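You operate a simulated robot arm through the tools that you are given. There is no shell and no other tool. Be economical: measure what you need, move in short steps, check, and stop when the job is done.

You run a simulated robot arm. Do the job below in one go: nothing can be reset, and whatever is moved stays where it is left.

JOB
Raise the recliner-side leaf, clear the pink-pad chair and push it in.
Fine: slide out before loading; card holder with its deck on the leaf, green napkin on the fixed board between the leaves, pad stays on the seat. Set down upright: card holder, chair with the pink pad.

It is judged by the outcome, as a careful person would: the job done as asked, and still so three seconds after it is handed in. It fails if anything else is knocked over, pushed out of place, dropped, spilled or broken. Flat cloth is picked up by pressing the open fingertips on it (5 to 10 N) and closing them slowly along it; thin cloth reads only 2 to 8 mm in the jaws.

ROBOT AND FRAMES
A 7-joint arm with a two-finger parallel gripper on a trunk, on a base that drives. Base frame: it is fixed to the floor where the robot stands at the start and does not move with it; the origin is under the middle of the robot, x ahead of it, y to its left, z up. Units: cm, rad, N and s.
With the tool pointing down near the work surface it reaches from about 10 to 48 cm from the robot's upright axis, wherever it stands. Its first joint turns from -2.007 to 2.007 rad. Places, roughly: card holder [125, 0, 50]; chair with the green pad [150, 100, 50]; chair with the pink pad [150, -25, 50]; deck of cards [125, 0, 50]; drop-leaf table [90, 60, 40]; green napkin [150, 0, 50]; green seat pad [125, 100, 50]; leaf on the recliner side [100, 40, 60]; middle of the drop-leaf table [90, 60, 70]; pink napkin [-50, 200, 75]; pink seat pad [150, 0, 50]; ring marks [210, 190, 0]; seat of the chair with the pink pad [140, -10, 50]; slide on the recliner side [60, 10, 70]; slot of the card holder [130, -10, 50]; top of the leaf on the recliner side [100, 40, 60]. Payload 3.91 kg.
The TCP is the grasp point between the finger pads, 3 cm short of the fingertips. In the tool frame z runs along the fingers and y along their closing line. Largest opening 11 cm; finger width 2, thickness 1; the body of the gripper, 4.8 by 11.2 cm, starts 5.5 cm behind the TCP.
Orientation is that of the tool frame in the base frame, as a unit quaternion [w, x, y, z]. With the fingers straight down and closing along the base's y, the tool's x points along the base's -x, its y along +y and its z along -z.

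CONTROLS
- The arm moves only by the tool play_rows. Its argument "increments" is a list of rows, each a list of 7 numbers: the shift along the tool's x, y, z in cm, then the turn, a rotation vector about the tool's x, y, z in rad, then the gripper command, from -1 (shut) to 1 (fully open), values between in proportion. In form: [[dx, dy, dz, rx, ry, rz, hand], ...]. A call has 1 to 12 rows; each row shifts and turns the commanded pose from where the row before left it, along the tool's axes as they then stand. Rows are played at 5 a second. More than 5 cm and 0.15 rad between two rows, or a gripper value outside its range, and nothing of the call is played. Where a pose cannot be reached the arm comes as near as it can. A force on the tool above 40 N (or 10 N above the force at the start of the call, whichever is more), or a blocked arm, ends the call early, and 0.2 s more pass. The fingers move at their own pace (about 15.3 cm/s each) and stop on an object; they squeeze with about 40 N. The grip force told is the motor's: it shows also when the fingers shut on nothing. Time passes only in rows, and 0.2 s behind the last, so rows that do not move let the fingers close. It gives the time, the measured TCP pose, the force on the tool (base axes), the opening and the grip force at its end, in the units of the frame above (readings bear some noise), with the torque about the TCP (base axes, N m) and any sound that the robot's microphone picked up, and new pictures: "pictures" is both (left out), scene, wrist or none.
- Cameras (640 x 400 px; columns grow to the right, rows downward): "scene" is now at [20.97, 20.76, 125.49]; the picture's right is [0.05, -1.00, 0.00], its down [-0.85, -0.04, -0.52] and it looks along [0.52, 0.02, -0.85] (base axes); focal length 276 px, centre (320, 200). "wrist" rides on the gripper at [7.2, 1.7, -10.3] in the tool frame; the picture's right is [-0.23, 0.97, 0.00], its down [-0.76, -0.18, -0.62] and it looks along [-0.61, -0.14, 0.78] (tool axes); focal length 222 px, centre (320, 200). There is no depth. A picture from a camera that has moved, and an enlarged one, comes with that camera's place and axes in the base frame and with its lens.
- move_column(by): slides the trunk up (or, below 0, down) by that many cm; the arm and the scene camera ride with it, the base frame stays. It gives what a move gives, with no picture.
- base_move(legs): drives the robot by 1 to 6 legs, each [ahead, left, turn to the left] in cm, cm and rad, along the robot's own axes; the way and the turn of a leg run together, so that a leg with both is an arc; at most 150 cm and 3.142 rad a leg. The arm and the cameras ride along, it lands a little off, and it stops where it bumps. It gives what a move gives, and a new picture of the scene camera.
- turn_head(pan, tilt): turns the head with the scene camera to pan (to the left, within 1.396 rad either way) and tilt (down, from -0.506 to 1.204), counted from straight ahead of the robot. It gives what a move gives, and a new picture of the scene camera.
- enlarge(camera, box): a new picture of the part [left, top, right, bottom] of that camera's present view, enlarged. The clock stands still meanwhile.
- finish_job(): hands the job in; it is judged then, once.

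Go step by step. Nothing tells you exact positions but the pictures and the camera data: compare them with the known pose of the tool, close in by small moves and look again before you grip or let go. The budget is 120 turns and 260 pictures, counting those below and the enlarged ones. Unless the task says otherwise, let go and move clear before handing in.

The tools are called after ">>>" as name(argument=value, ...) on one line, values as JSON. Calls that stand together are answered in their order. play_rows: Moves the arm, as the interface text tells. Its arguments: {"type":"object","properties":{"increments":{"type":"array"},"pictures":{"type":"string","enum":["both","scene","wrist","none"]}},"required":["increments"]} The other tools are called the same way: move_column (by) slides the trunk up or down; base_move (legs) drives the base; turn_head (pan, tilt) turns the head that bears the scene camera; enlarge (camera, box) takes an enlarged picture of a part of a camera's view; finish_job () hands the job in.

At the start:

```text
t: 0.0
position: [55.34, 3.21, 92.67]
orientation: [0.001, 0.0, 1.0, 0.0]
ft_force: [0.1, -0.2, -0.2]
wrist_torque: [-0.01, 0.01, 0.0]
finger_gap: 11.0
grasp_force: 0.0
trunk travel left (down, up): [-62.5, 36.5]
robot x, y, heading: [-0.18, 0.26, 0.004]
head pan, tilt: [0.047, 1.023]
```

scene: 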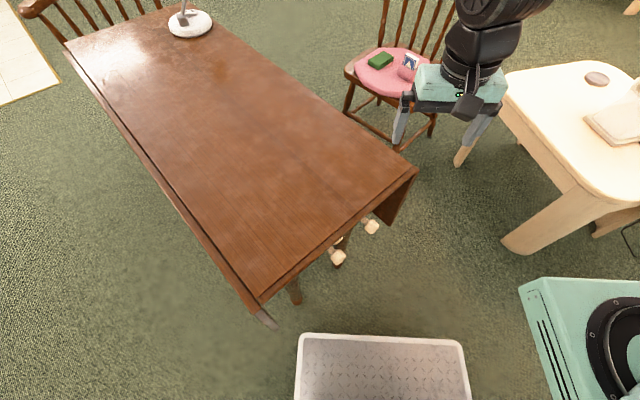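
wrist: 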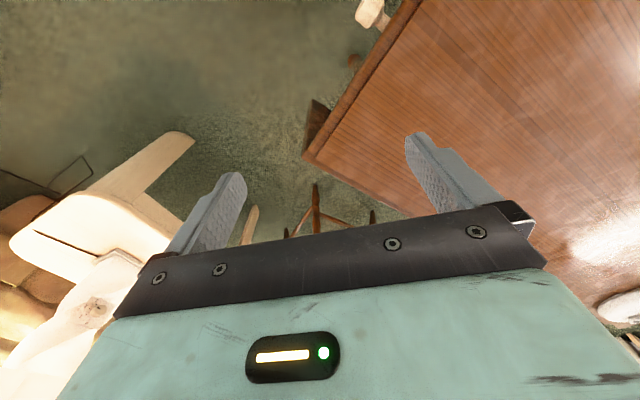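

The drop-leaf table stands at about 45° ahead of me, with two knobs at its near end. The pink-pad chair carries a green napkin and the card holder. I'll look closer before moving.

>>> enlarge(camera="scene", box=[300, 160, 460, 280])

>>> enlarge(camera="scene", box=[330, 0, 490, 160])

>>> turn_head(pan=-0.3, tilt=0.5)

```text
3.33 times, centred on (380, 220) of scene
camera zoom: at [20.97, 20.76, 125.49], right [0.05, -1.0, 0.0], down [-0.85, -0.04, -0.52], along [0.52, 0.02, -0.85], focal length 920 px, centre (120, 133)
```

zoom: 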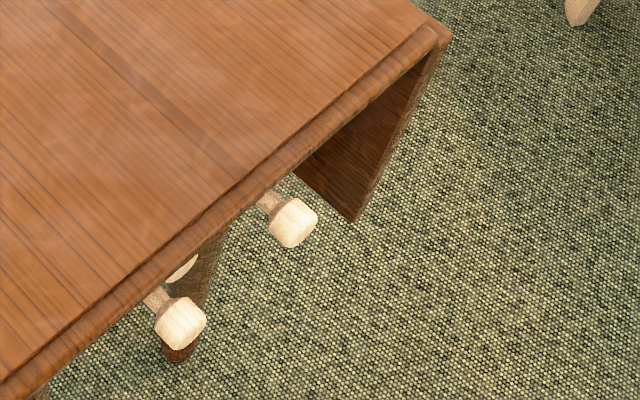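

```text
2.50 times, centred on (410, 80) of scene
camera zoom: at [20.97, 20.76, 125.49], right [0.05, -1.0, 0.0], down [-0.85, -0.04, -0.52], along [0.52, 0.02, -0.85], focal length 690 px, centre (95, 500)
```

zoom: 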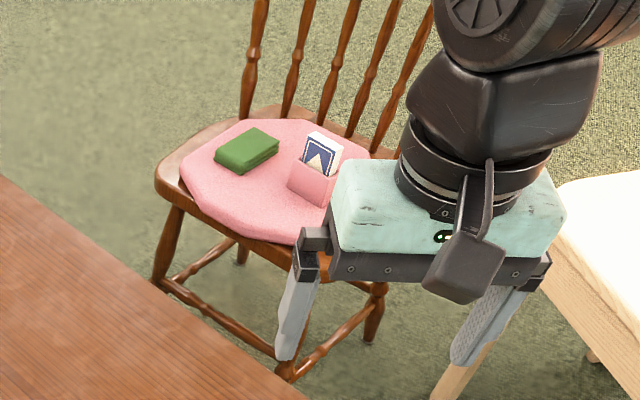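

```text
t: 0.9
position: [55.46, 3.33, 92.64]
orientation: [0.0, 0.0, 1.0, 0.0]
ft_force: [-0.9, 0.3, 0.3]
wrist_torque: [0.01, 0.01, -0.01]
finger_gap: 11.0
grasp_force: 0.0
trunk travel left (down, up): [-62.5, 36.5]
robot x, y, heading: [0.05, 0.43, -0.0]
head pan, tilt: [-0.3, 0.499]
camera scene: at [22.85, 17.75, 129.75], right [-0.3, -0.96, 0.0], down [-0.46, 0.14, -0.88], along [0.84, -0.26, -0.48], focal length 276 px, centre (320, 200)
```

scene: 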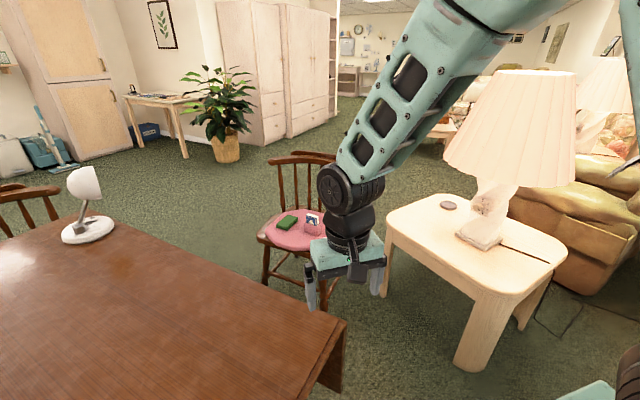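

I'll look to both sides before driving, to know the free floor.

>>> turn_head(pan=-1.39, tilt=0.7)

>>> turn_head(pan=1.39, tilt=0.7)

```text
t: 2.3
position: [55.48, 3.18, 92.68]
orientation: [0.0, -0.001, 1.0, 0.0]
ft_force: [-0.1, 0.1, -0.1]
wrist_torque: [-0.03, 0.01, -0.02]
finger_gap: 10.98
grasp_force: 0.0
trunk travel left (down, up): [-62.5, 36.5]
robot x, y, heading: [-0.12, -0.0, -0.0]
head pan, tilt: [-1.389, 0.7]
camera scene: at [15.7, 12.08, 127.99], right [-0.98, -0.18, 0.0], down [-0.12, 0.63, -0.77], along [0.14, -0.75, -0.64], focal length 276 px, centre (320, 200)
```

scene: 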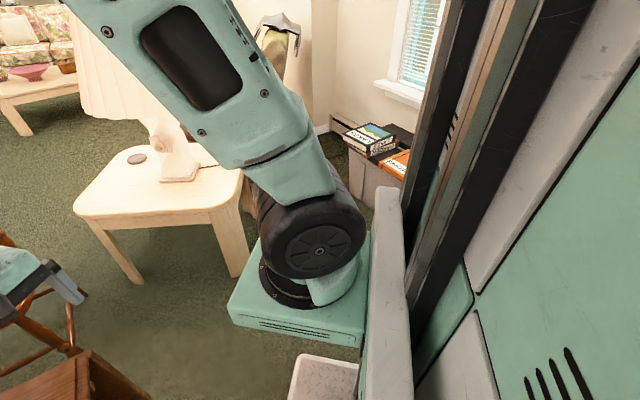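

```text
t: 4.7
position: [55.47, 3.14, 92.54]
orientation: [0.0, 0.0, 1.0, 0.0]
ft_force: [0.2, -0.2, -0.1]
wrist_torque: [-0.01, 0.0, 0.02]
finger_gap: 10.99
grasp_force: 0.0
trunk travel left (down, up): [-62.5, 36.5]
robot x, y, heading: [0.12, 0.13, -0.001]
head pan, tilt: [1.389, 0.7]
camera scene: at [15.69, 28.79, 127.99], right [0.98, -0.18, 0.0], down [-0.12, -0.63, -0.76], along [0.14, 0.75, -0.64], focal length 276 px, centre (320, 200)
```

scene: 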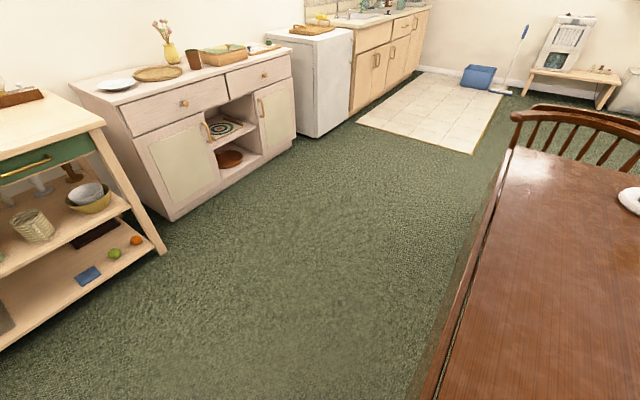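

The floor around me looks clear; the arm mount is at my right-front. I'll bring the arm to the right, back off a little, and lower the trunk to see the slide end.

>>> play_rows(increments=[[2.2, -4.2, 0, 0, 0, 0, 1], [2.2, -4.2, 0, 0, 0, 0, 1], [2.2, -4.2, 0, 0, 0, 0, 0], [2.2, -4.2, 0, 0, 0, 0, 0], [2.2, -4.2, 0, 0, 0, 0, 0], [2.2, -4.2, 0, 0, 0, 0, 0]], pictures="none")

>>> base_move(legs=[[-15, 0, 0]])

>>> move_column(by=-50)

>>> turn_head(pan=0, tilt=0.2)

```text
t: 6.1
position: [46.33, -22.37, 94.13]
orientation: [-0.002, 0.0, 1.0, 0.001]
ft_force: [-1.5, -0.8, 0.4]
wrist_torque: [-0.04, 0.01, -0.03]
finger_gap: 5.53
grasp_force: 0.0
out of reach, approached as far as the arm can: row 4, 5, 6
trunk travel left (down, up): [-62.5, 36.5]
robot x, y, heading: [0.11, 0.13, -0.003]
head pan, tilt: [1.389, 0.7]
```

```text
t: 7.5
position: [31.02, -22.47, 94.08]
orientation: [-0.001, 0.002, 1.0, 0.001]
ft_force: [0.0, 0.5, -0.6]
wrist_torque: [0.0, 0.0, -0.02]
finger_gap: 5.49
grasp_force: 0.1
trunk travel left (down, up): [-62.5, 36.5]
robot x, y, heading: [-15.04, 0.17, -0.008]
head pan, tilt: [1.389, 0.7]
camera scene: at [0.59, 28.76, 127.99], right [0.98, -0.18, 0.0], down [-0.12, -0.63, -0.76], along [0.14, 0.75, -0.64], focal length 276 px, centre (320, 200)
```

scene: 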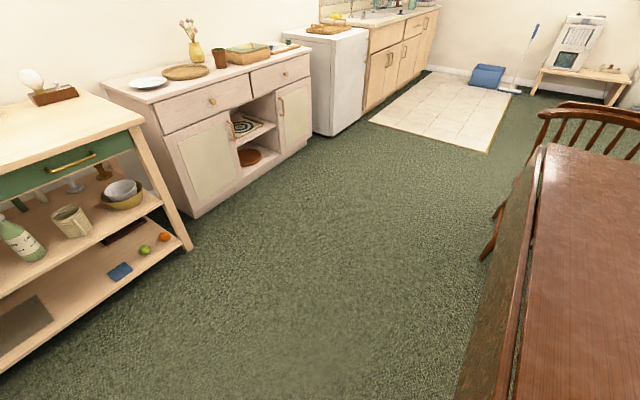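

```text
refused: -50 is not a number from -40 to 40
```

```text
t: 9.0
position: [31.22, -22.56, 94.17]
orientation: [-0.002, 0.002, 1.0, 0.001]
ft_force: [-0.4, 0.4, -0.6]
wrist_torque: [0.0, 0.01, 0.0]
finger_gap: 5.46
grasp_force: 0.1
trunk travel left (down, up): [-62.5, 36.5]
robot x, y, heading: [-15.02, -0.07, -0.005]
head pan, tilt: [0.0, 0.201]
camera scene: at [8.36, 20.4, 132.53], right [0.0, -1.0, 0.0], down [-0.2, 0.0, -0.98], along [0.98, 0.0, -0.2], focal length 276 px, centre (320, 200)
```

scene: 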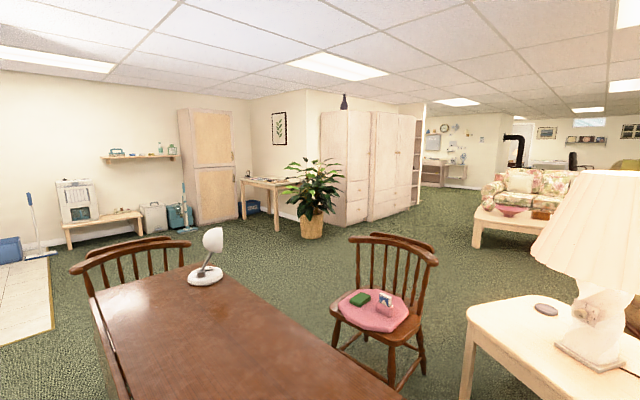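

>>> move_column(by=-40)

>>> move_column(by=-15)

>>> turn_head(pan=-0.15, tilt=0.25)

```text
t: 12.9
position: [31.06, -22.44, 54.05]
orientation: [-0.002, 0.001, 1.0, 0.001]
ft_force: [-0.6, 0.6, 0.5]
wrist_torque: [0.01, 0.03, -0.01]
finger_gap: 5.49
grasp_force: 0.1
trunk travel left (down, up): [-22.5, 76.5]
robot x, y, heading: [-15.05, 0.24, -0.002]
head pan, tilt: [0.0, 0.201]
```

```text
t: 14.6
position: [31.13, -22.48, 39.12]
orientation: [-0.002, 0.002, 1.0, 0.0]
ft_force: [0.5, 0.8, 0.0]
wrist_torque: [0.02, -0.03, 0.04]
finger_gap: 5.51
grasp_force: 0.1
trunk travel left (down, up): [-7.5, 91.5]
robot x, y, heading: [-15.23, -0.31, -0.001]
head pan, tilt: [0.0, 0.201]
```

```text
t: 15.3
position: [31.24, -22.56, 39.07]
orientation: [-0.002, 0.002, 1.0, 0.0]
ft_force: [0.5, -0.9, -0.4]
wrist_torque: [-0.03, -0.01, 0.06]
finger_gap: 5.49
grasp_force: 0.2
trunk travel left (down, up): [-7.5, 91.5]
robot x, y, heading: [-15.51, -0.06, -0.001]
head pan, tilt: [-0.15, 0.25]
camera scene: at [8.27, 19.0, 77.08], right [-0.15, -0.99, 0.0], down [-0.24, 0.04, -0.97], along [0.96, -0.15, -0.25], focal length 276 px, centre (320, 200)
```

scene: 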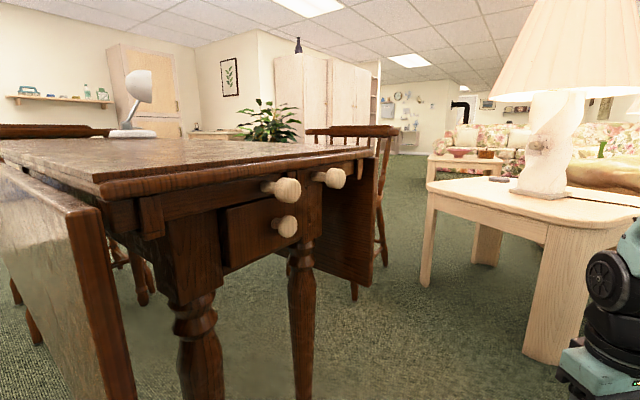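

>>> enlarge(camera="scene", box=[80, 120, 400, 320])

>>> enlarge(camera="scene", box=[220, 140, 380, 240])

```text
2.00 times, centred on (240, 220) of scene
camera zoom: at [8.27, 19.0, 77.08], right [-0.15, -0.99, 0.0], down [-0.24, 0.04, -0.97], along [0.96, -0.15, -0.25], focal length 552 px, centre (480, 160)
```

zoom: 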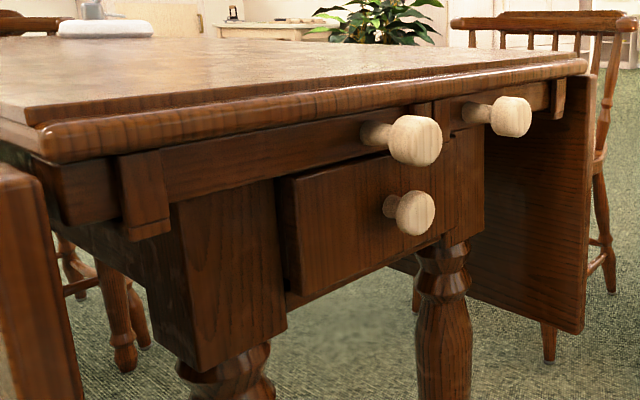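

```text
4.00 times, centred on (300, 190) of scene
camera zoom: at [8.27, 19.0, 77.08], right [-0.15, -0.99, 0.0], down [-0.24, 0.04, -0.97], along [0.96, -0.15, -0.25], focal length 1104 px, centre (400, 240)
```

zoom: 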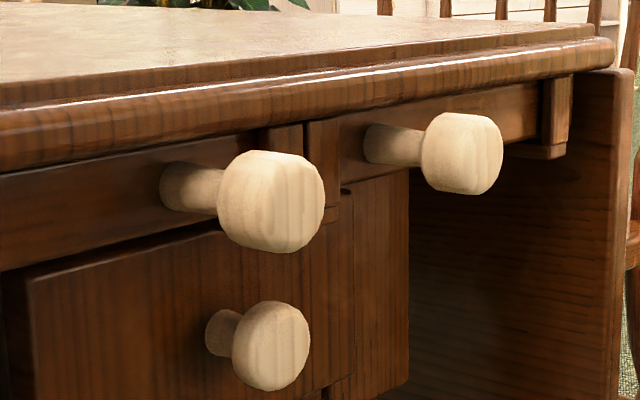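

The recliner-side slide is a bar in brackets under the top at the near end; its knob must go sideways toward the hanging leaf. The table runs at 45°. I'll drive to face its near end squarely, at the leaf side.

>>> base_move(legs=[[0, -30, 0], [0, 0, 0.785], [10, -38, 0]])

>>> turn_head(pan=-0.35, tilt=0.35)

```text
t: 21.5
position: [67.36, -34.43, 39.21]
orientation: [-0.002, -0.375, 0.927, 0.0]
ft_force: [-1.3, -0.3, -0.3]
wrist_torque: [0.01, -0.04, -0.01]
finger_gap: 5.47
grasp_force: 0.1
trunk travel left (down, up): [-7.5, 91.5]
robot x, y, heading: [18.76, -50.51, 0.773]
head pan, tilt: [-0.15, 0.25]
camera scene: at [22.09, -20.61, 77.07], right [0.58, -0.81, 0.0], down [-0.2, -0.14, -0.97], along [0.79, 0.56, -0.25], focal length 276 px, centre (320, 200)
```

scene: 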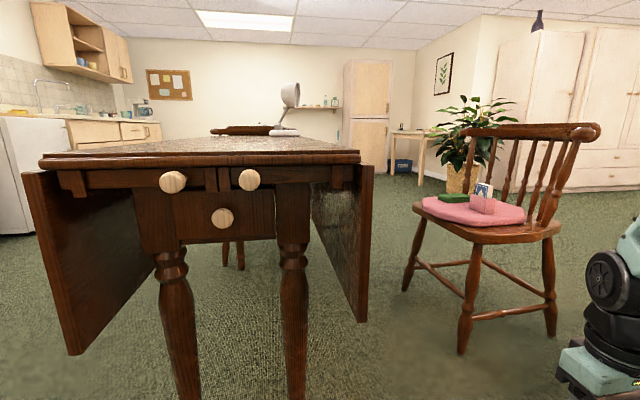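

```text
t: 22.2
position: [67.47, -34.51, 39.2]
orientation: [-0.002, -0.375, 0.927, 0.0]
ft_force: [0.3, -0.2, 0.2]
wrist_torque: [0.0, -0.04, 0.02]
finger_gap: 5.5
grasp_force: 0.0
trunk travel left (down, up): [-7.5, 91.5]
robot x, y, heading: [18.92, -50.54, 0.768]
head pan, tilt: [-0.351, 0.351]
camera scene: at [22.99, -22.25, 76.13], right [0.41, -0.91, 0.0], down [-0.31, -0.14, -0.94], along [0.86, 0.38, -0.34], focal length 276 px, centre (320, 200)
```

scene: 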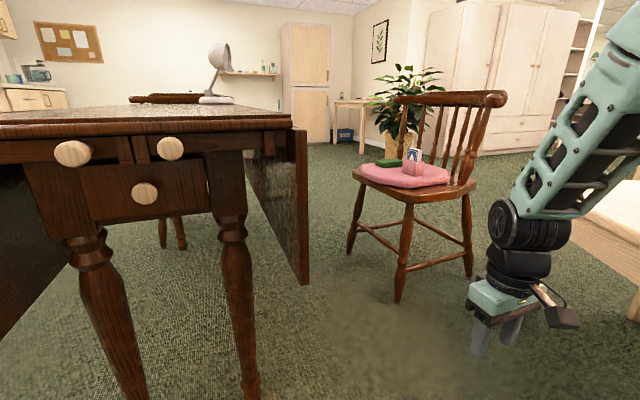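

Good view: the leaf hangs at right, with free space around its near corner. I'll turn the hand so the fingers point horizontally along the table, away to the right of the leaf.

>>> play_rows(increments=[[-1.4, 0, 0, 0, -0.1428, 0, 1], [-1.39, 0, 0.2, 0, -0.1428, 0, 1], [-1.34, 0, 0.39, 0, -0.1428, 0, 1], [-1.27, 0, 0.58, 0, -0.1428, 0, 1], [-1.18, 0, 0.76, 0, -0.1428, 0, 1], [-1.06, 0, 0.92, 0, -0.1428, 0, 1], [-0.92, 0, 1.06, 0, -0.1428, 0, 1], [-0.76, 0, 1.18, 0, -0.1428, 0, 1], [-0.58, 0, 1.27, 0, -0.1428, 0, 1], [-0.39, 0, 1.34, 0, -0.1428, 0, 1], [-0.2, 0, 1.39, 0, -0.1428, 0, 1]])

```text
t: 24.6
position: [86.27, -21.51, 41.44]
orientation: [0.655, -0.266, 0.656, 0.265]
ft_force: [-0.1, -0.2, -0.7]
wrist_torque: [0.01, 0.03, -0.01]
finger_gap: 10.96
grasp_force: 0.0
out of reach, approached as far as the arm can: row 1, 2, 3, 4, 5, 6, 7
trunk travel left (down, up): [-7.5, 91.5]
robot x, y, heading: [18.36, -50.52, 0.769]
head pan, tilt: [-0.351, 0.351]
camera scene: at [22.99, -22.25, 76.13], right [0.41, -0.91, 0.0], down [-0.31, -0.14, -0.94], along [0.86, 0.38, -0.34], focal length 276 px, centre (320, 200)
camera wrist: at [77.76, -27.48, 34.21], right [-0.68, 0.7, 0.23], down [-0.32, -0.56, 0.76], along [0.66, 0.44, 0.61], focal length 222 px, centre (320, 200)
```

scene: 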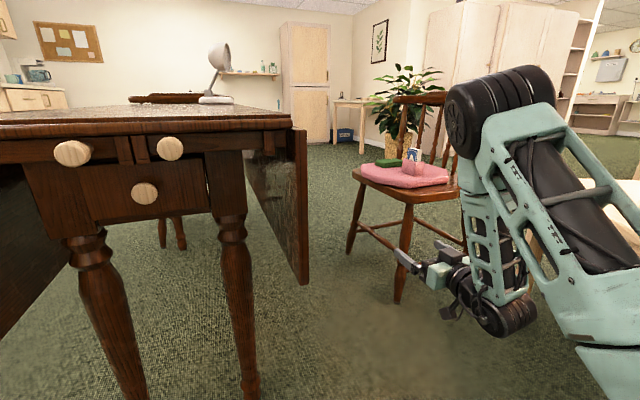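
wrist: 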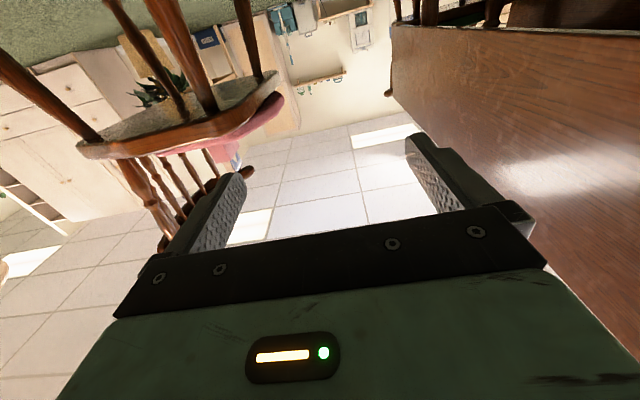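

The hand is level now, about 29 cm to the right of the leaf. I'll back it off and bring it left, then check against the leaf's near end.

>>> play_rows(increments=[[0, 0, -4, 0, 0, 0, 1], [0, 0, -4, 0, 0, 0, 1], [0, 0, -4, 0, 0, 0, 1], [0, 4.5, 0, 0, 0, 0, 1], [0, 4.5, 0, 0, 0, 0, 1], [0, 4.5, 0, 0, 0, 0, 1], [0, 4.5, 0, 0, 0, 0, 1], [0, 3, 0, 0, 0, 0, 1]])

```text
t: 26.4
position: [80.64, -20.08, 37.16]
orientation: [0.653, -0.267, 0.656, 0.267]
ft_force: [-0.1, 0.8, -0.5]
wrist_torque: [-0.06, 0.01, 0.02]
finger_gap: 10.99
grasp_force: 0.0
out of reach, approached as far as the arm can: row 1, 2, 3, 4, 5, 6, 7, 8
trunk travel left (down, up): [-7.5, 91.5]
robot x, y, heading: [18.58, -50.72, 0.764]
head pan, tilt: [-0.351, 0.351]
camera scene: at [22.98, -22.25, 76.13], right [0.41, -0.91, 0.0], down [-0.31, -0.14, -0.94], along [0.86, 0.38, -0.34], focal length 276 px, centre (320, 200)
camera wrist: at [72.15, -26.14, 29.85], right [-0.68, 0.7, 0.23], down [-0.32, -0.56, 0.76], along [0.66, 0.44, 0.6], focal length 222 px, centre (320, 200)
```

scene: 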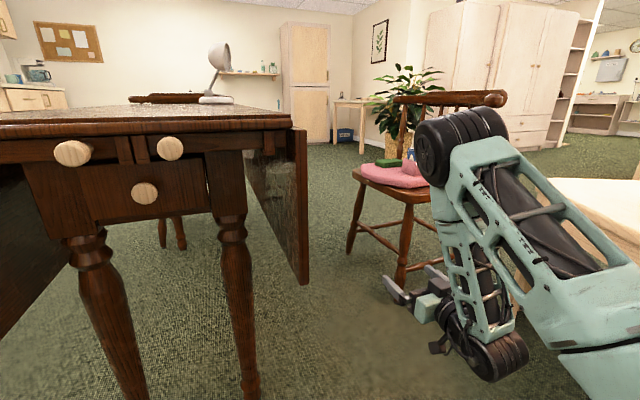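
wrist: 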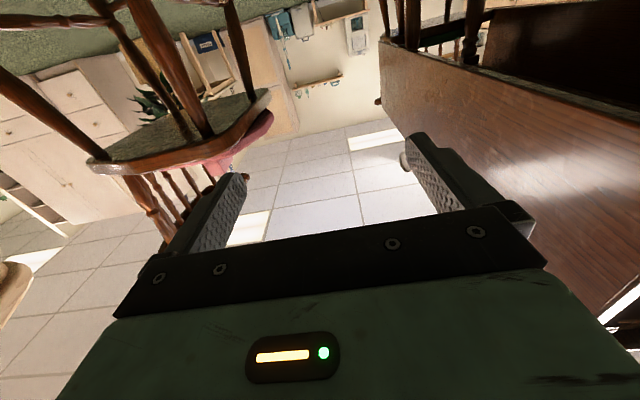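

The hand is too close to the arm's own axis for this. I'll shift the base instead, back and left, and raise the trunk a bit.

>>> base_move(legs=[[-12, 23, 0]])

>>> move_column(by=7)

>>> play_rows(increments=[[0, 0, 0, 0, 0, 0, 1]])

```text
t: 28.3
position: [56.15, -11.62, 37.13]
orientation: [0.654, -0.266, 0.656, 0.267]
ft_force: [-0.9, 0.6, 0.9]
wrist_torque: [0.0, 0.01, -0.01]
finger_gap: 11.0
grasp_force: 0.1
trunk travel left (down, up): [-7.5, 91.5]
robot x, y, heading: [-5.7, -42.18, 0.765]
head pan, tilt: [-0.351, 0.351]
camera scene: at [-1.66, -13.84, 76.13], right [0.4, -0.91, 0.0], down [-0.31, -0.14, -0.94], along [0.86, 0.38, -0.34], focal length 276 px, centre (320, 200)
```

scene: 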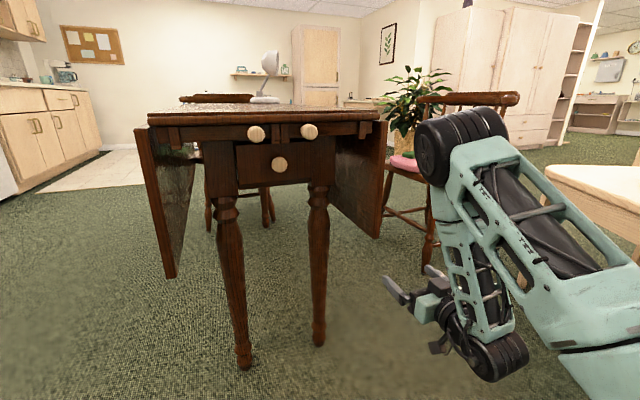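

```text
t: 29.4
position: [56.13, -11.85, 44.15]
orientation: [0.654, -0.266, 0.656, 0.266]
ft_force: [1.0, -0.5, 0.2]
wrist_torque: [-0.01, 0.02, -0.04]
finger_gap: 11.01
grasp_force: 0.0
trunk travel left (down, up): [-14.5, 84.5]
robot x, y, heading: [-6.35, -42.26, 0.767]
head pan, tilt: [-0.351, 0.351]
```

```text
t: 29.8
position: [56.02, -11.8, 44.06]
orientation: [0.653, -0.266, 0.657, 0.267]
ft_force: [0.2, 0.3, -0.1]
wrist_torque: [-0.04, -0.01, 0.0]
finger_gap: 11.01
grasp_force: 0.2
trunk travel left (down, up): [-14.5, 84.5]
robot x, y, heading: [-6.5, -41.67, 0.765]
head pan, tilt: [-0.351, 0.351]
camera scene: at [-1.66, -13.84, 83.13], right [0.4, -0.91, 0.0], down [-0.31, -0.14, -0.94], along [0.86, 0.38, -0.34], focal length 276 px, centre (320, 200)
camera wrist: at [47.51, -17.78, 36.85], right [-0.68, 0.7, 0.23], down [-0.32, -0.56, 0.76], along [0.66, 0.44, 0.6], focal length 222 px, centre (320, 200)
```

scene: 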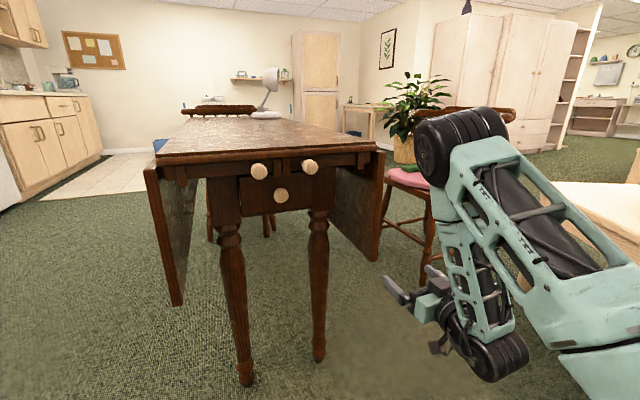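
wrist: 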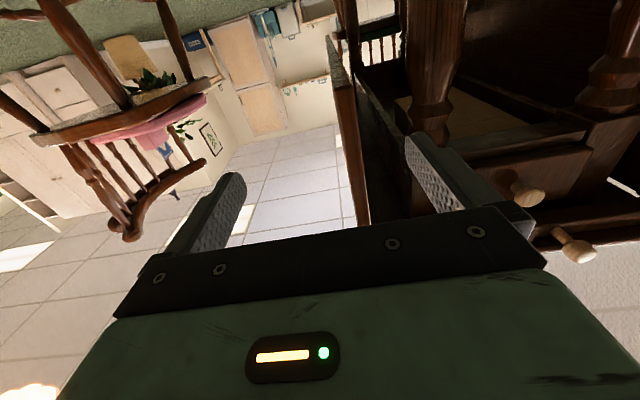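

The leaf's near end is right between the open fingers, about 15 cm ahead. I'll centre a bit and drive forward.

>>> play_rows(increments=[[0, 2.3, 0, 0, 0, 0, 1]], pictures="none")

>>> base_move(legs=[[9, 0, 0]])

>>> play_rows(increments=[[0, 0, 0, 0, 0, 0, 1]], pictures="wrist")

```text
t: 30.2
position: [56.18, -11.76, 44.13]
orientation: [0.655, -0.266, 0.655, 0.266]
ft_force: [0.2, -0.4, -0.3]
wrist_torque: [0.0, 0.0, 0.02]
finger_gap: 11.02
grasp_force: 0.1
out of reach, approached as far as the arm can: row 1
trunk travel left (down, up): [-14.5, 84.5]
robot x, y, heading: [-5.94, -41.91, 0.768]
head pan, tilt: [-0.351, 0.351]
```

```text
t: 31.3
position: [62.54, -5.52, 44.11]
orientation: [0.654, -0.266, 0.656, 0.266]
ft_force: [-0.4, -0.3, -0.2]
wrist_torque: [0.02, 0.0, 0.01]
finger_gap: 11.0
grasp_force: 0.0
trunk travel left (down, up): [-14.5, 84.5]
robot x, y, heading: [0.67, -36.25, 0.77]
head pan, tilt: [-0.351, 0.351]
camera scene: at [4.75, -7.62, 83.13], right [0.41, -0.91, 0.0], down [-0.31, -0.14, -0.94], along [0.86, 0.38, -0.34], focal length 276 px, centre (320, 200)
```

scene: 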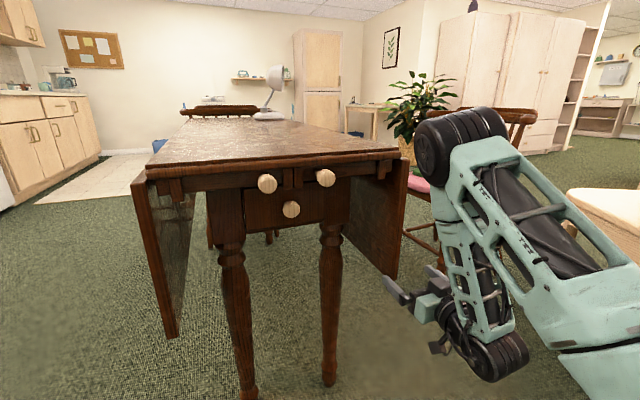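

```text
t: 31.7
position: [62.46, -5.64, 44.06]
orientation: [0.654, -0.266, 0.656, 0.267]
ft_force: [-0.2, 0.3, -0.1]
wrist_torque: [-0.01, 0.0, -0.02]
finger_gap: 11.0
grasp_force: 0.0
trunk travel left (down, up): [-14.5, 84.5]
robot x, y, heading: [0.37, -36.01, 0.768]
head pan, tilt: [-0.351, 0.351]
camera wrist: at [53.91, -11.52, 36.85], right [-0.68, 0.7, 0.23], down [-0.32, -0.56, 0.76], along [0.66, 0.44, 0.6], focal length 222 px, centre (320, 200)
```

wrist: 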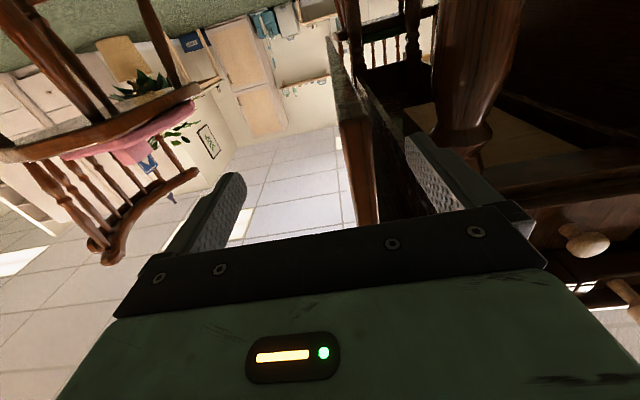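

>>> enlarge(camera="wrist", box=[280, 20, 440, 240])

>>> enlarge(camera="scene", box=[320, 140, 480, 360])

```text
1.82 times, centred on (360, 130) of wrist
camera zoom: at [53.91, -11.52, 36.85], right [-0.68, 0.7, 0.23], down [-0.32, -0.56, 0.76], along [0.66, 0.44, 0.6], focal length 404 px, centre (247, 327)
```

zoom: 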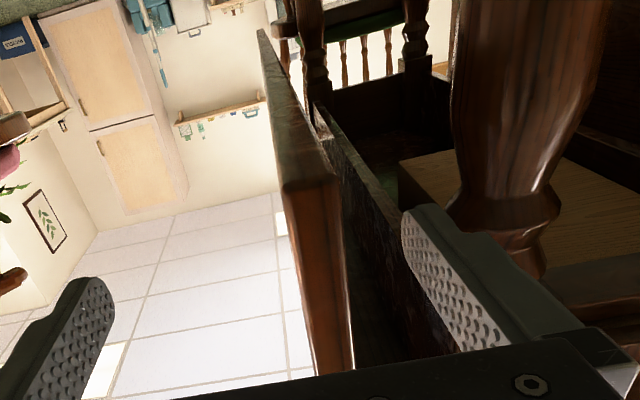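

```text
1.82 times, centred on (400, 250) of scene
camera zoom: at [4.75, -7.62, 83.13], right [0.41, -0.91, 0.0], down [-0.31, -0.14, -0.94], along [0.86, 0.38, -0.34], focal length 502 px, centre (174, 109)
```

zoom: 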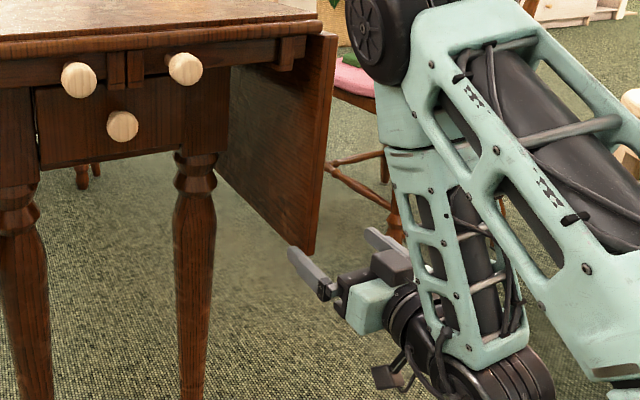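

The leaf's near end is roughly 5–6 cm ahead of the fingertips' line. I raise 3 cm and drive forward 8 cm so the fingers straddle it.

>>> move_column(by=3)

>>> base_move(legs=[[7.5, 0, 0.012]])

>>> enlarge(camera="wrist", box=[240, 20, 480, 240])

>>> enlarge(camera="scene", box=[320, 140, 480, 360])

```text
t: 32.4
position: [62.52, -5.41, 47.13]
orientation: [0.654, -0.266, 0.657, 0.267]
ft_force: [-0.2, -0.3, -0.1]
wrist_torque: [0.0, -0.02, 0.01]
finger_gap: 10.99
grasp_force: 0.0
trunk travel left (down, up): [-17.5, 81.5]
robot x, y, heading: [0.37, -35.83, 0.77]
head pan, tilt: [-0.351, 0.351]
```

```text
t: 33.5
position: [67.45, 0.43, 47.15]
orientation: [0.652, -0.269, 0.656, 0.27]
ft_force: [-0.3, -0.4, -0.9]
wrist_torque: [0.03, -0.01, 0.05]
finger_gap: 10.99
grasp_force: 0.1
trunk travel left (down, up): [-17.5, 81.5]
robot x, y, heading: [5.68, -30.62, 0.783]
head pan, tilt: [-0.351, 0.351]
camera scene: at [9.86, -2.24, 86.13], right [0.42, -0.91, 0.0], down [-0.31, -0.14, -0.94], along [0.85, 0.39, -0.34], focal length 276 px, centre (320, 200)
```

scene: 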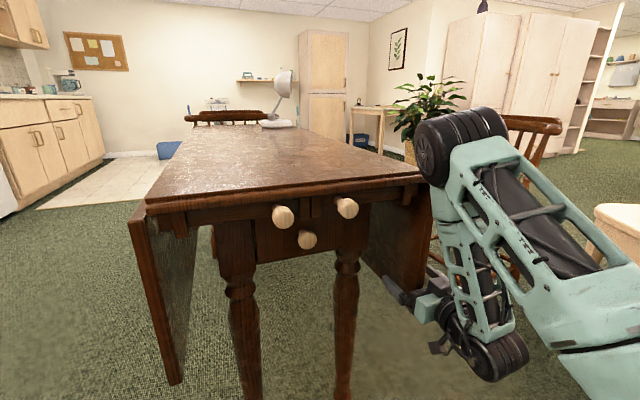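

```text
1.82 times, centred on (360, 130) of wrist
camera zoom: at [59.07, -5.56, 39.86], right [-0.69, 0.69, 0.23], down [-0.31, -0.57, 0.76], along [0.66, 0.45, 0.6], focal length 404 px, centre (247, 327)
```

zoom: 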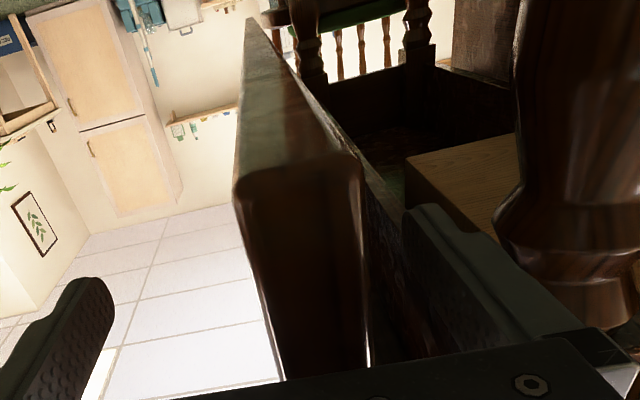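

```text
1.82 times, centred on (400, 250) of scene
camera zoom: at [9.86, -2.24, 86.13], right [0.42, -0.91, 0.0], down [-0.31, -0.14, -0.94], along [0.85, 0.39, -0.34], focal length 502 px, centre (174, 109)
```

zoom: 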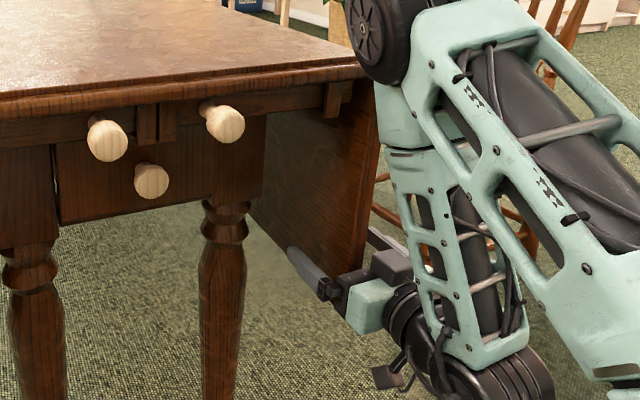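

The leaf end is between the fingers with the TCP about 4 cm past its end. I'll close the grip.

>>> play_rows(increments=[[0, 0, 0, 0, 0, 0, 0.4], [0, 0, 0, 0, 0, 0, 0.0], [0, 0, 0, 0, 0, 0, -0.3], [0, 0, 0, 0, 0, 0, -0.6], [0, 0, 0, 0, 0, 0, -0.8], [0, 0, 0, 0, 0, 0, -0.8]])

```text
t: 34.9
position: [67.59, 0.5, 47.21]
orientation: [0.653, -0.27, 0.655, 0.27]
ft_force: [-3.7, 4.6, 0.3]
wrist_torque: [-0.69, -0.67, -2.19]
finger_gap: 2.26
grasp_force: 44.9
trunk travel left (down, up): [-17.5, 81.5]
robot x, y, heading: [6.14, -30.85, 0.782]
head pan, tilt: [-0.351, 0.351]
camera scene: at [9.85, -2.23, 86.13], right [0.42, -0.91, 0.0], down [-0.31, -0.14, -0.94], along [0.85, 0.39, -0.34], focal length 276 px, centre (320, 200)
camera wrist: at [59.08, -5.56, 39.86], right [-0.69, 0.69, 0.23], down [-0.31, -0.56, 0.76], along [0.66, 0.45, 0.6], focal length 222 px, centre (320, 200)
```

scene: 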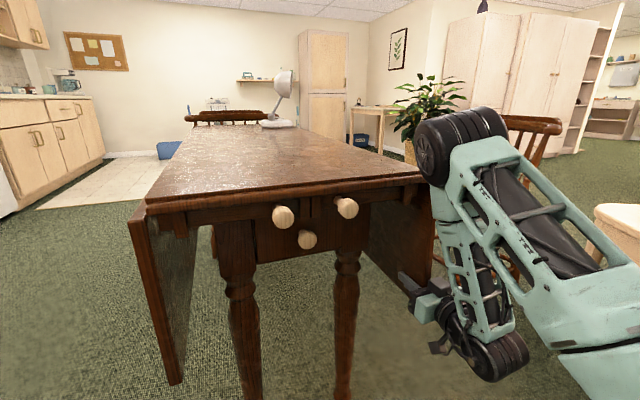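
wrist: 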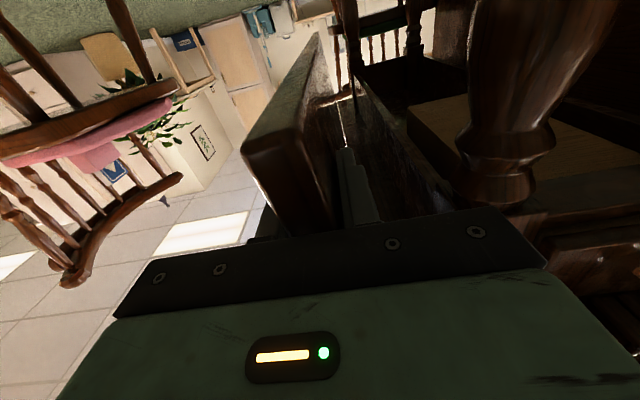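

Gripped (2.3 cm). Now I swing the leaf up in small arc steps about its hinge, checking forces.

>>> play_rows(increments=[[-0.05, -1.0, 0, 0, 0, -0.05, -0.8], [-0.1, -2.1, 0, 0, 0, -0.1, -0.8], [-0.1, -2.1, 0, 0, 0, -0.1, -0.8]], pictures="scene")

```text
t: 35.7
position: [71.33, -3.14, 48.16]
orientation: [0.683, -0.348, 0.615, 0.186]
ft_force: [11.7, 5.5, -33.3]
wrist_torque: [-0.69, -0.71, -1.18]
finger_gap: 2.18
grasp_force: 44.6
trunk travel left (down, up): [-17.5, 81.5]
robot x, y, heading: [5.81, -30.52, 0.783]
head pan, tilt: [-0.351, 0.351]
camera scene: at [9.65, -2.48, 86.35], right [0.42, -0.91, 0.0], down [-0.31, -0.14, -0.94], along [0.85, 0.39, -0.34], focal length 276 px, centre (320, 200)
```

scene: 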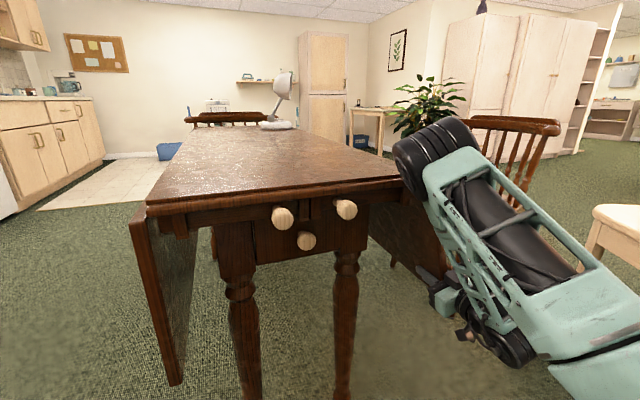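

A vertical load built up; I test its sign with a small move up.

>>> play_rows(increments=[[-0.3, 0, 0, 0, 0, 0, -0.8]], pictures="none")

```text
t: 36.1
position: [71.26, -3.13, 48.28]
orientation: [0.683, -0.347, 0.614, 0.187]
ft_force: [19.3, 15.8, -25.7]
wrist_torque: [-0.72, -0.63, 0.27]
finger_gap: 2.18
grasp_force: 44.9
trunk travel left (down, up): [-17.5, 81.5]
robot x, y, heading: [5.84, -30.65, 0.781]
head pan, tilt: [-0.351, 0.351]
```

>>> enlarge(camera="scene", box=[340, 100, 540, 380])

>>> enlarge(camera="wrist", box=[0, 0, 640, 400])

```text
1.43 times, centred on (440, 240) of scene
camera zoom: at [9.81, -2.49, 86.18], right [0.42, -0.91, 0.0], down [-0.31, -0.14, -0.94], along [0.85, 0.39, -0.34], focal length 394 px, centre (149, 143)
```

zoom: 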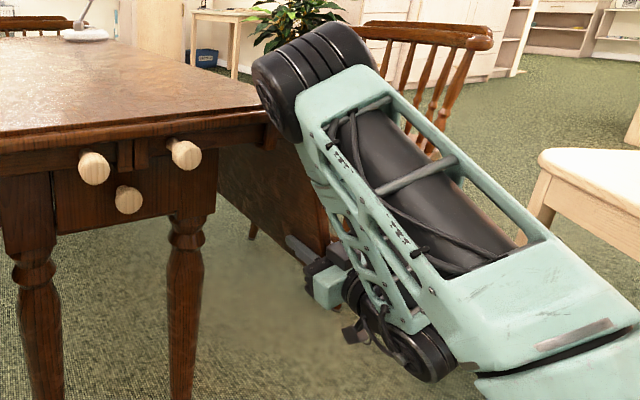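

```text
1.00 times, centred on (320, 200) of wrist
camera zoom: at [64.15, -10.54, 40.75], right [-0.7, 0.71, -0.02], down [-0.45, -0.43, 0.78], along [0.54, 0.56, 0.63], focal length 222 px, centre (320, 200)
```

zoom: 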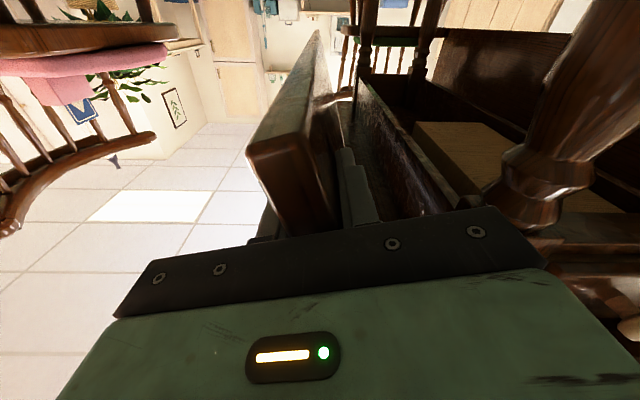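

The arm's elbow is over the table corner and seems to press on it. I'll lower the leaf back gently, release, and reposition the base further to the right so the elbow stays clear.

>>> play_rows(increments=[[0.3, 0, 0, 0, 0, 0.1, -0.8], [0.1, 2.1, 0, 0, 0, 0.1, -0.8], [0.1, 2.1, 0, 0, 0, 0.05, -0.8], [0, 2.0, 0, 0, 0, 0, -0.8], [0, 0, 0, 0, 0, 0, -0.3], [0, 0, 0, 0, 0, 0, 0.5], [0, 0, 0, 0, 0, 0, 1]])

```text
t: 37.7
position: [67.42, 0.86, 46.96]
orientation: [0.651, -0.271, 0.654, 0.273]
ft_force: [0.3, -0.1, 0.6]
wrist_torque: [0.02, 0.02, 0.01]
finger_gap: 10.98
grasp_force: 0.1
out of reach, approached as far as the arm can: row 4
trunk travel left (down, up): [-17.5, 81.5]
robot x, y, heading: [5.86, -30.9, 0.779]
head pan, tilt: [-0.351, 0.351]
camera scene: at [9.86, -2.25, 86.13], right [0.42, -0.91, 0.0], down [-0.31, -0.14, -0.94], along [0.85, 0.39, -0.34], focal length 276 px, centre (320, 200)
camera wrist: at [58.95, -5.3, 39.92], right [-0.69, 0.69, 0.23], down [-0.31, -0.57, 0.76], along [0.65, 0.46, 0.6], focal length 222 px, centre (320, 200)
```

scene: 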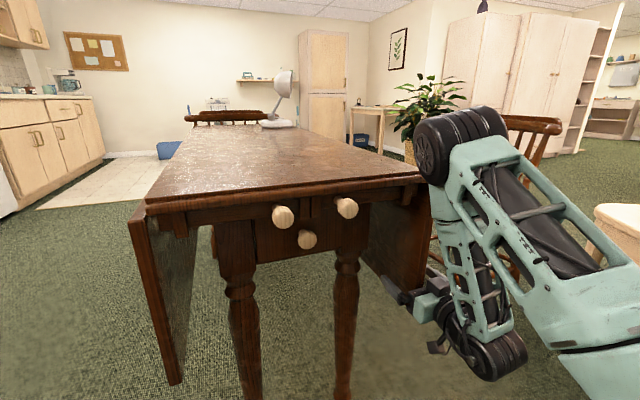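
wrist: 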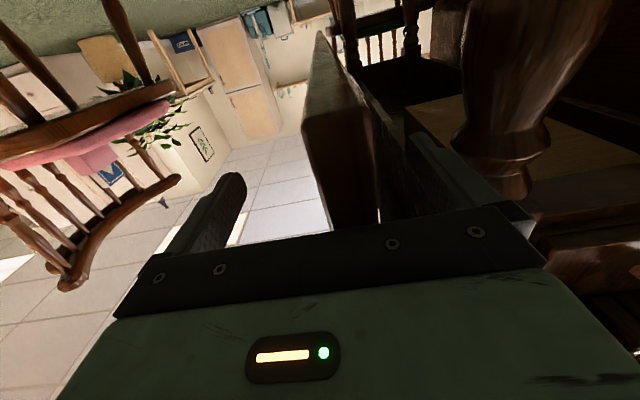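

Leaf is hanging again, unharmed. Back off, go right, and reach left with the arm.

>>> base_move(legs=[[-15, 0, 0], [0, -26, 0]])

>>> play_rows(increments=[[0, 0, 4, 0, 0, 0, 1], [0, 4.4, 1, 0, 0, 0, 1], [0, 4.4, 0, 0, 0, 0, 1], [0, 4.4, 0, 0, 0, 0, 1], [0, 4.4, 0, 0, 0, 0, 1], [0, 4.4, 0, 0, 0, 0, 1], [0, 4.4, 0, 0, 0, 0, 1]])

```text
t: 40.5
position: [74.99, -28.29, 47.16]
orientation: [0.652, -0.269, 0.656, 0.27]
ft_force: [-0.1, -0.2, 0.3]
wrist_torque: [-0.02, 0.02, -0.02]
finger_gap: 10.98
grasp_force: 0.0
trunk travel left (down, up): [-17.5, 81.5]
robot x, y, heading: [13.02, -59.41, 0.775]
head pan, tilt: [-0.351, 0.351]
camera scene: at [17.44, -30.98, 86.13], right [0.41, -0.91, 0.0], down [-0.31, -0.14, -0.94], along [0.86, 0.39, -0.34], focal length 276 px, centre (320, 200)
```

scene: 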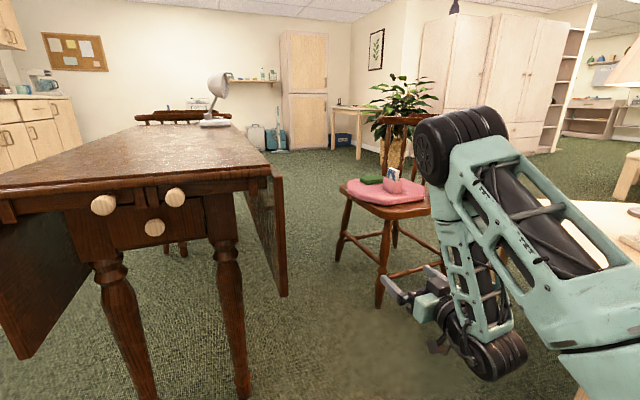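

```text
t: 42.1
position: [75.65, -26.28, 50.92]
orientation: [0.65, -0.272, 0.655, 0.274]
ft_force: [-0.2, 0.2, 0.3]
wrist_torque: [0.0, 0.01, 0.0]
finger_gap: 10.99
grasp_force: 0.0
out of reach, approached as far as the arm can: row 1, 2, 3, 4, 5, 6, 7
trunk travel left (down, up): [-17.5, 81.5]
robot x, y, heading: [13.56, -59.53, 0.773]
head pan, tilt: [-0.351, 0.351]
camera scene: at [17.44, -30.98, 86.13], right [0.41, -0.91, 0.0], down [-0.31, -0.14, -0.94], along [0.86, 0.39, -0.34], focal length 276 px, centre (320, 200)
camera wrist: at [67.3, -32.5, 43.6], right [-0.69, 0.68, 0.23], down [-0.31, -0.57, 0.76], along [0.66, 0.46, 0.6], focal length 222 px, centre (320, 200)
```

scene: 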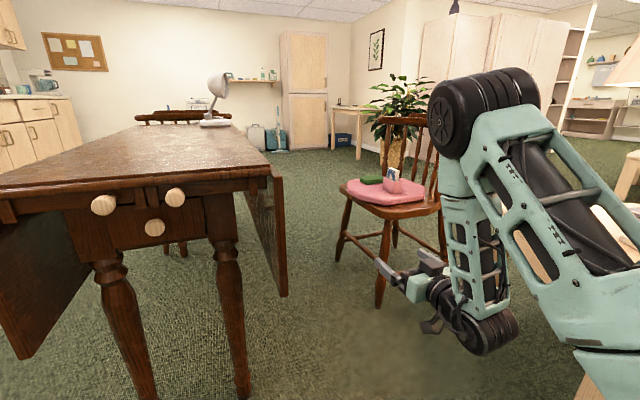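
wrist: 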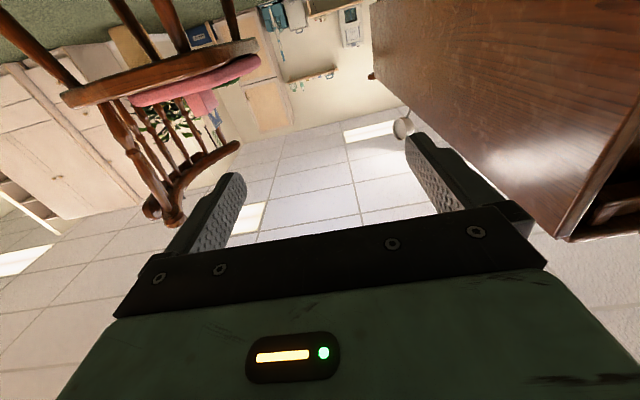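

The arm is cramped in this low pose. I'll raise the hand relative to the shoulder and extend it, then lower the trunk.

>>> play_rows(increments=[[-4, 0, 2, 0, 0, 0, 1], [-4, 0, 2, 0, 0, 0, 1], [-4, 0, 2, 0, 0, 0, 1], [-4, 0, 1, 0, 0, 0, 1], [0, 4, 0, 0, 0, 0, 1], [0, 4, 0, 0, 0, 0, 1], [0, 4, 0, 0, 0, 0, 1]])

```text
t: 43.7
position: [78.71, -19.61, 67.07]
orientation: [0.652, -0.269, 0.656, 0.27]
ft_force: [-0.1, 0.3, -0.3]
wrist_torque: [0.03, -0.01, 0.0]
finger_gap: 11.0
grasp_force: 0.0
out of reach, approached as far as the arm can: row 5, 6, 7
trunk travel left (down, up): [-17.5, 81.5]
robot x, y, heading: [13.55, -59.12, 0.775]
head pan, tilt: [-0.351, 0.351]
camera scene: at [17.44, -30.98, 86.13], right [0.41, -0.91, 0.0], down [-0.31, -0.14, -0.94], along [0.86, 0.39, -0.34], focal length 276 px, centre (320, 200)
camera wrist: at [70.16, -25.58, 59.77], right [-0.69, 0.69, 0.23], down [-0.31, -0.57, 0.76], along [0.66, 0.45, 0.6], focal length 222 px, centre (320, 200)
```

scene: 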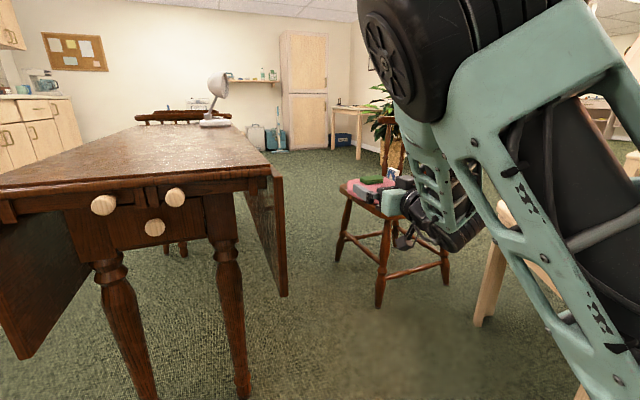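
wrist: 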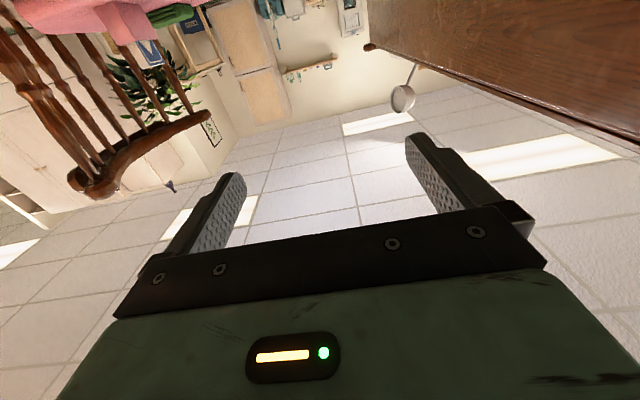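

>>> play_rows(increments=[[0, 3, 0, 0, 0, 0, 1]], pictures="none")

>>> play_rows(increments=[[0, 0, 4, 0, 0, 0, 1], [0, 0, 4, 0, 0, 0, 1]], pictures="none")

>>> play_rows(increments=[[0, 4, 0, 0, 0, 0, 1], [0, 4, 0, 0, 0, 0, 1]], pictures="none")

```text
t: 44.1
position: [78.15, -19.02, 66.91]
orientation: [0.648, -0.268, 0.66, 0.27]
ft_force: [-0.4, 0.8, -0.3]
wrist_torque: [-0.01, 0.0, -0.01]
finger_gap: 10.99
grasp_force: 0.2
out of reach, approached as far as the arm can: row 1
trunk travel left (down, up): [-17.5, 81.5]
robot x, y, heading: [12.88, -59.2, 0.772]
head pan, tilt: [-0.351, 0.351]
```

```text
t: 44.7
position: [80.01, -14.42, 68.69]
orientation: [0.649, -0.268, 0.66, 0.268]
ft_force: [0.0, -0.4, -0.1]
wrist_torque: [0.0, -0.02, -0.02]
finger_gap: 11.01
grasp_force: 0.0
out of reach, approached as far as the arm can: row 1, 2
trunk travel left (down, up): [-17.5, 81.5]
robot x, y, heading: [13.4, -59.31, 0.77]
head pan, tilt: [-0.351, 0.351]
```

```text
t: 45.3
position: [79.99, -14.34, 68.62]
orientation: [0.648, -0.268, 0.661, 0.268]
ft_force: [0.1, 0.5, -0.7]
wrist_torque: [0.01, -0.03, -0.01]
finger_gap: 11.01
grasp_force: 0.1
out of reach, approached as far as the arm can: row 1, 2
trunk travel left (down, up): [-17.5, 81.5]
robot x, y, heading: [12.84, -59.46, 0.771]
head pan, tilt: [-0.351, 0.351]
```

Sideways reach is limited with a level hand. A hand pitched 45° down is a better way: it can grip the leaf's end and sweep round with it. I tilt the hand and pull back first.

>>> play_rows(increments=[[0, 0, -1.7, 0, 0.131, 0, 1], [0.22, 0, -1.69, 0, 0.131, 0, 1], [0.44, 0, -1.64, 0, 0.131, 0, 1], [0.65, 0, -1.57, 0, 0.131, 0, 1], [0.85, 0, -1.47, 0, 0.131, 0, 1], [1.03, 0, -1.35, 0, 0.131, 0, 1], [1, 0, -1, 0, 0, 0, 1], [1, 0, -1, 0, 0, 0, 1], [1, 0, -1, 0, 0, 0, 1]], pictures="scene")

```text
t: 47.3
position: [69.71, -24.83, 68.72]
orientation: [0.35, -0.353, 0.855, 0.147]
ft_force: [-0.1, -0.2, 0.1]
wrist_torque: [-0.01, -0.02, 0.03]
finger_gap: 11.02
grasp_force: 0.0
trunk travel left (down, up): [-17.5, 81.5]
robot x, y, heading: [13.26, -59.28, 0.777]
head pan, tilt: [-0.351, 0.351]
camera scene: at [17.44, -30.98, 86.13], right [0.41, -0.91, 0.0], down [-0.31, -0.14, -0.94], along [0.86, 0.39, -0.34], focal length 276 px, centre (320, 200)
```

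scene: 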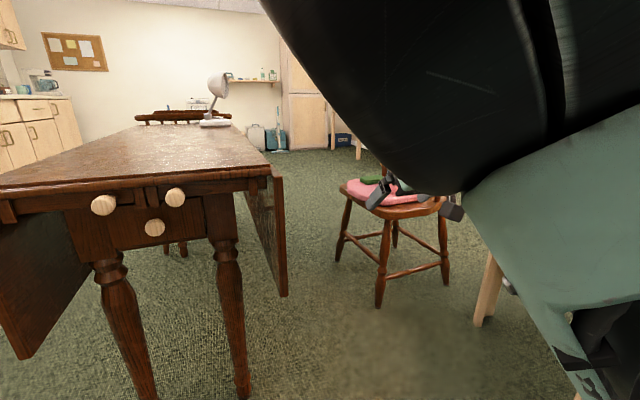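

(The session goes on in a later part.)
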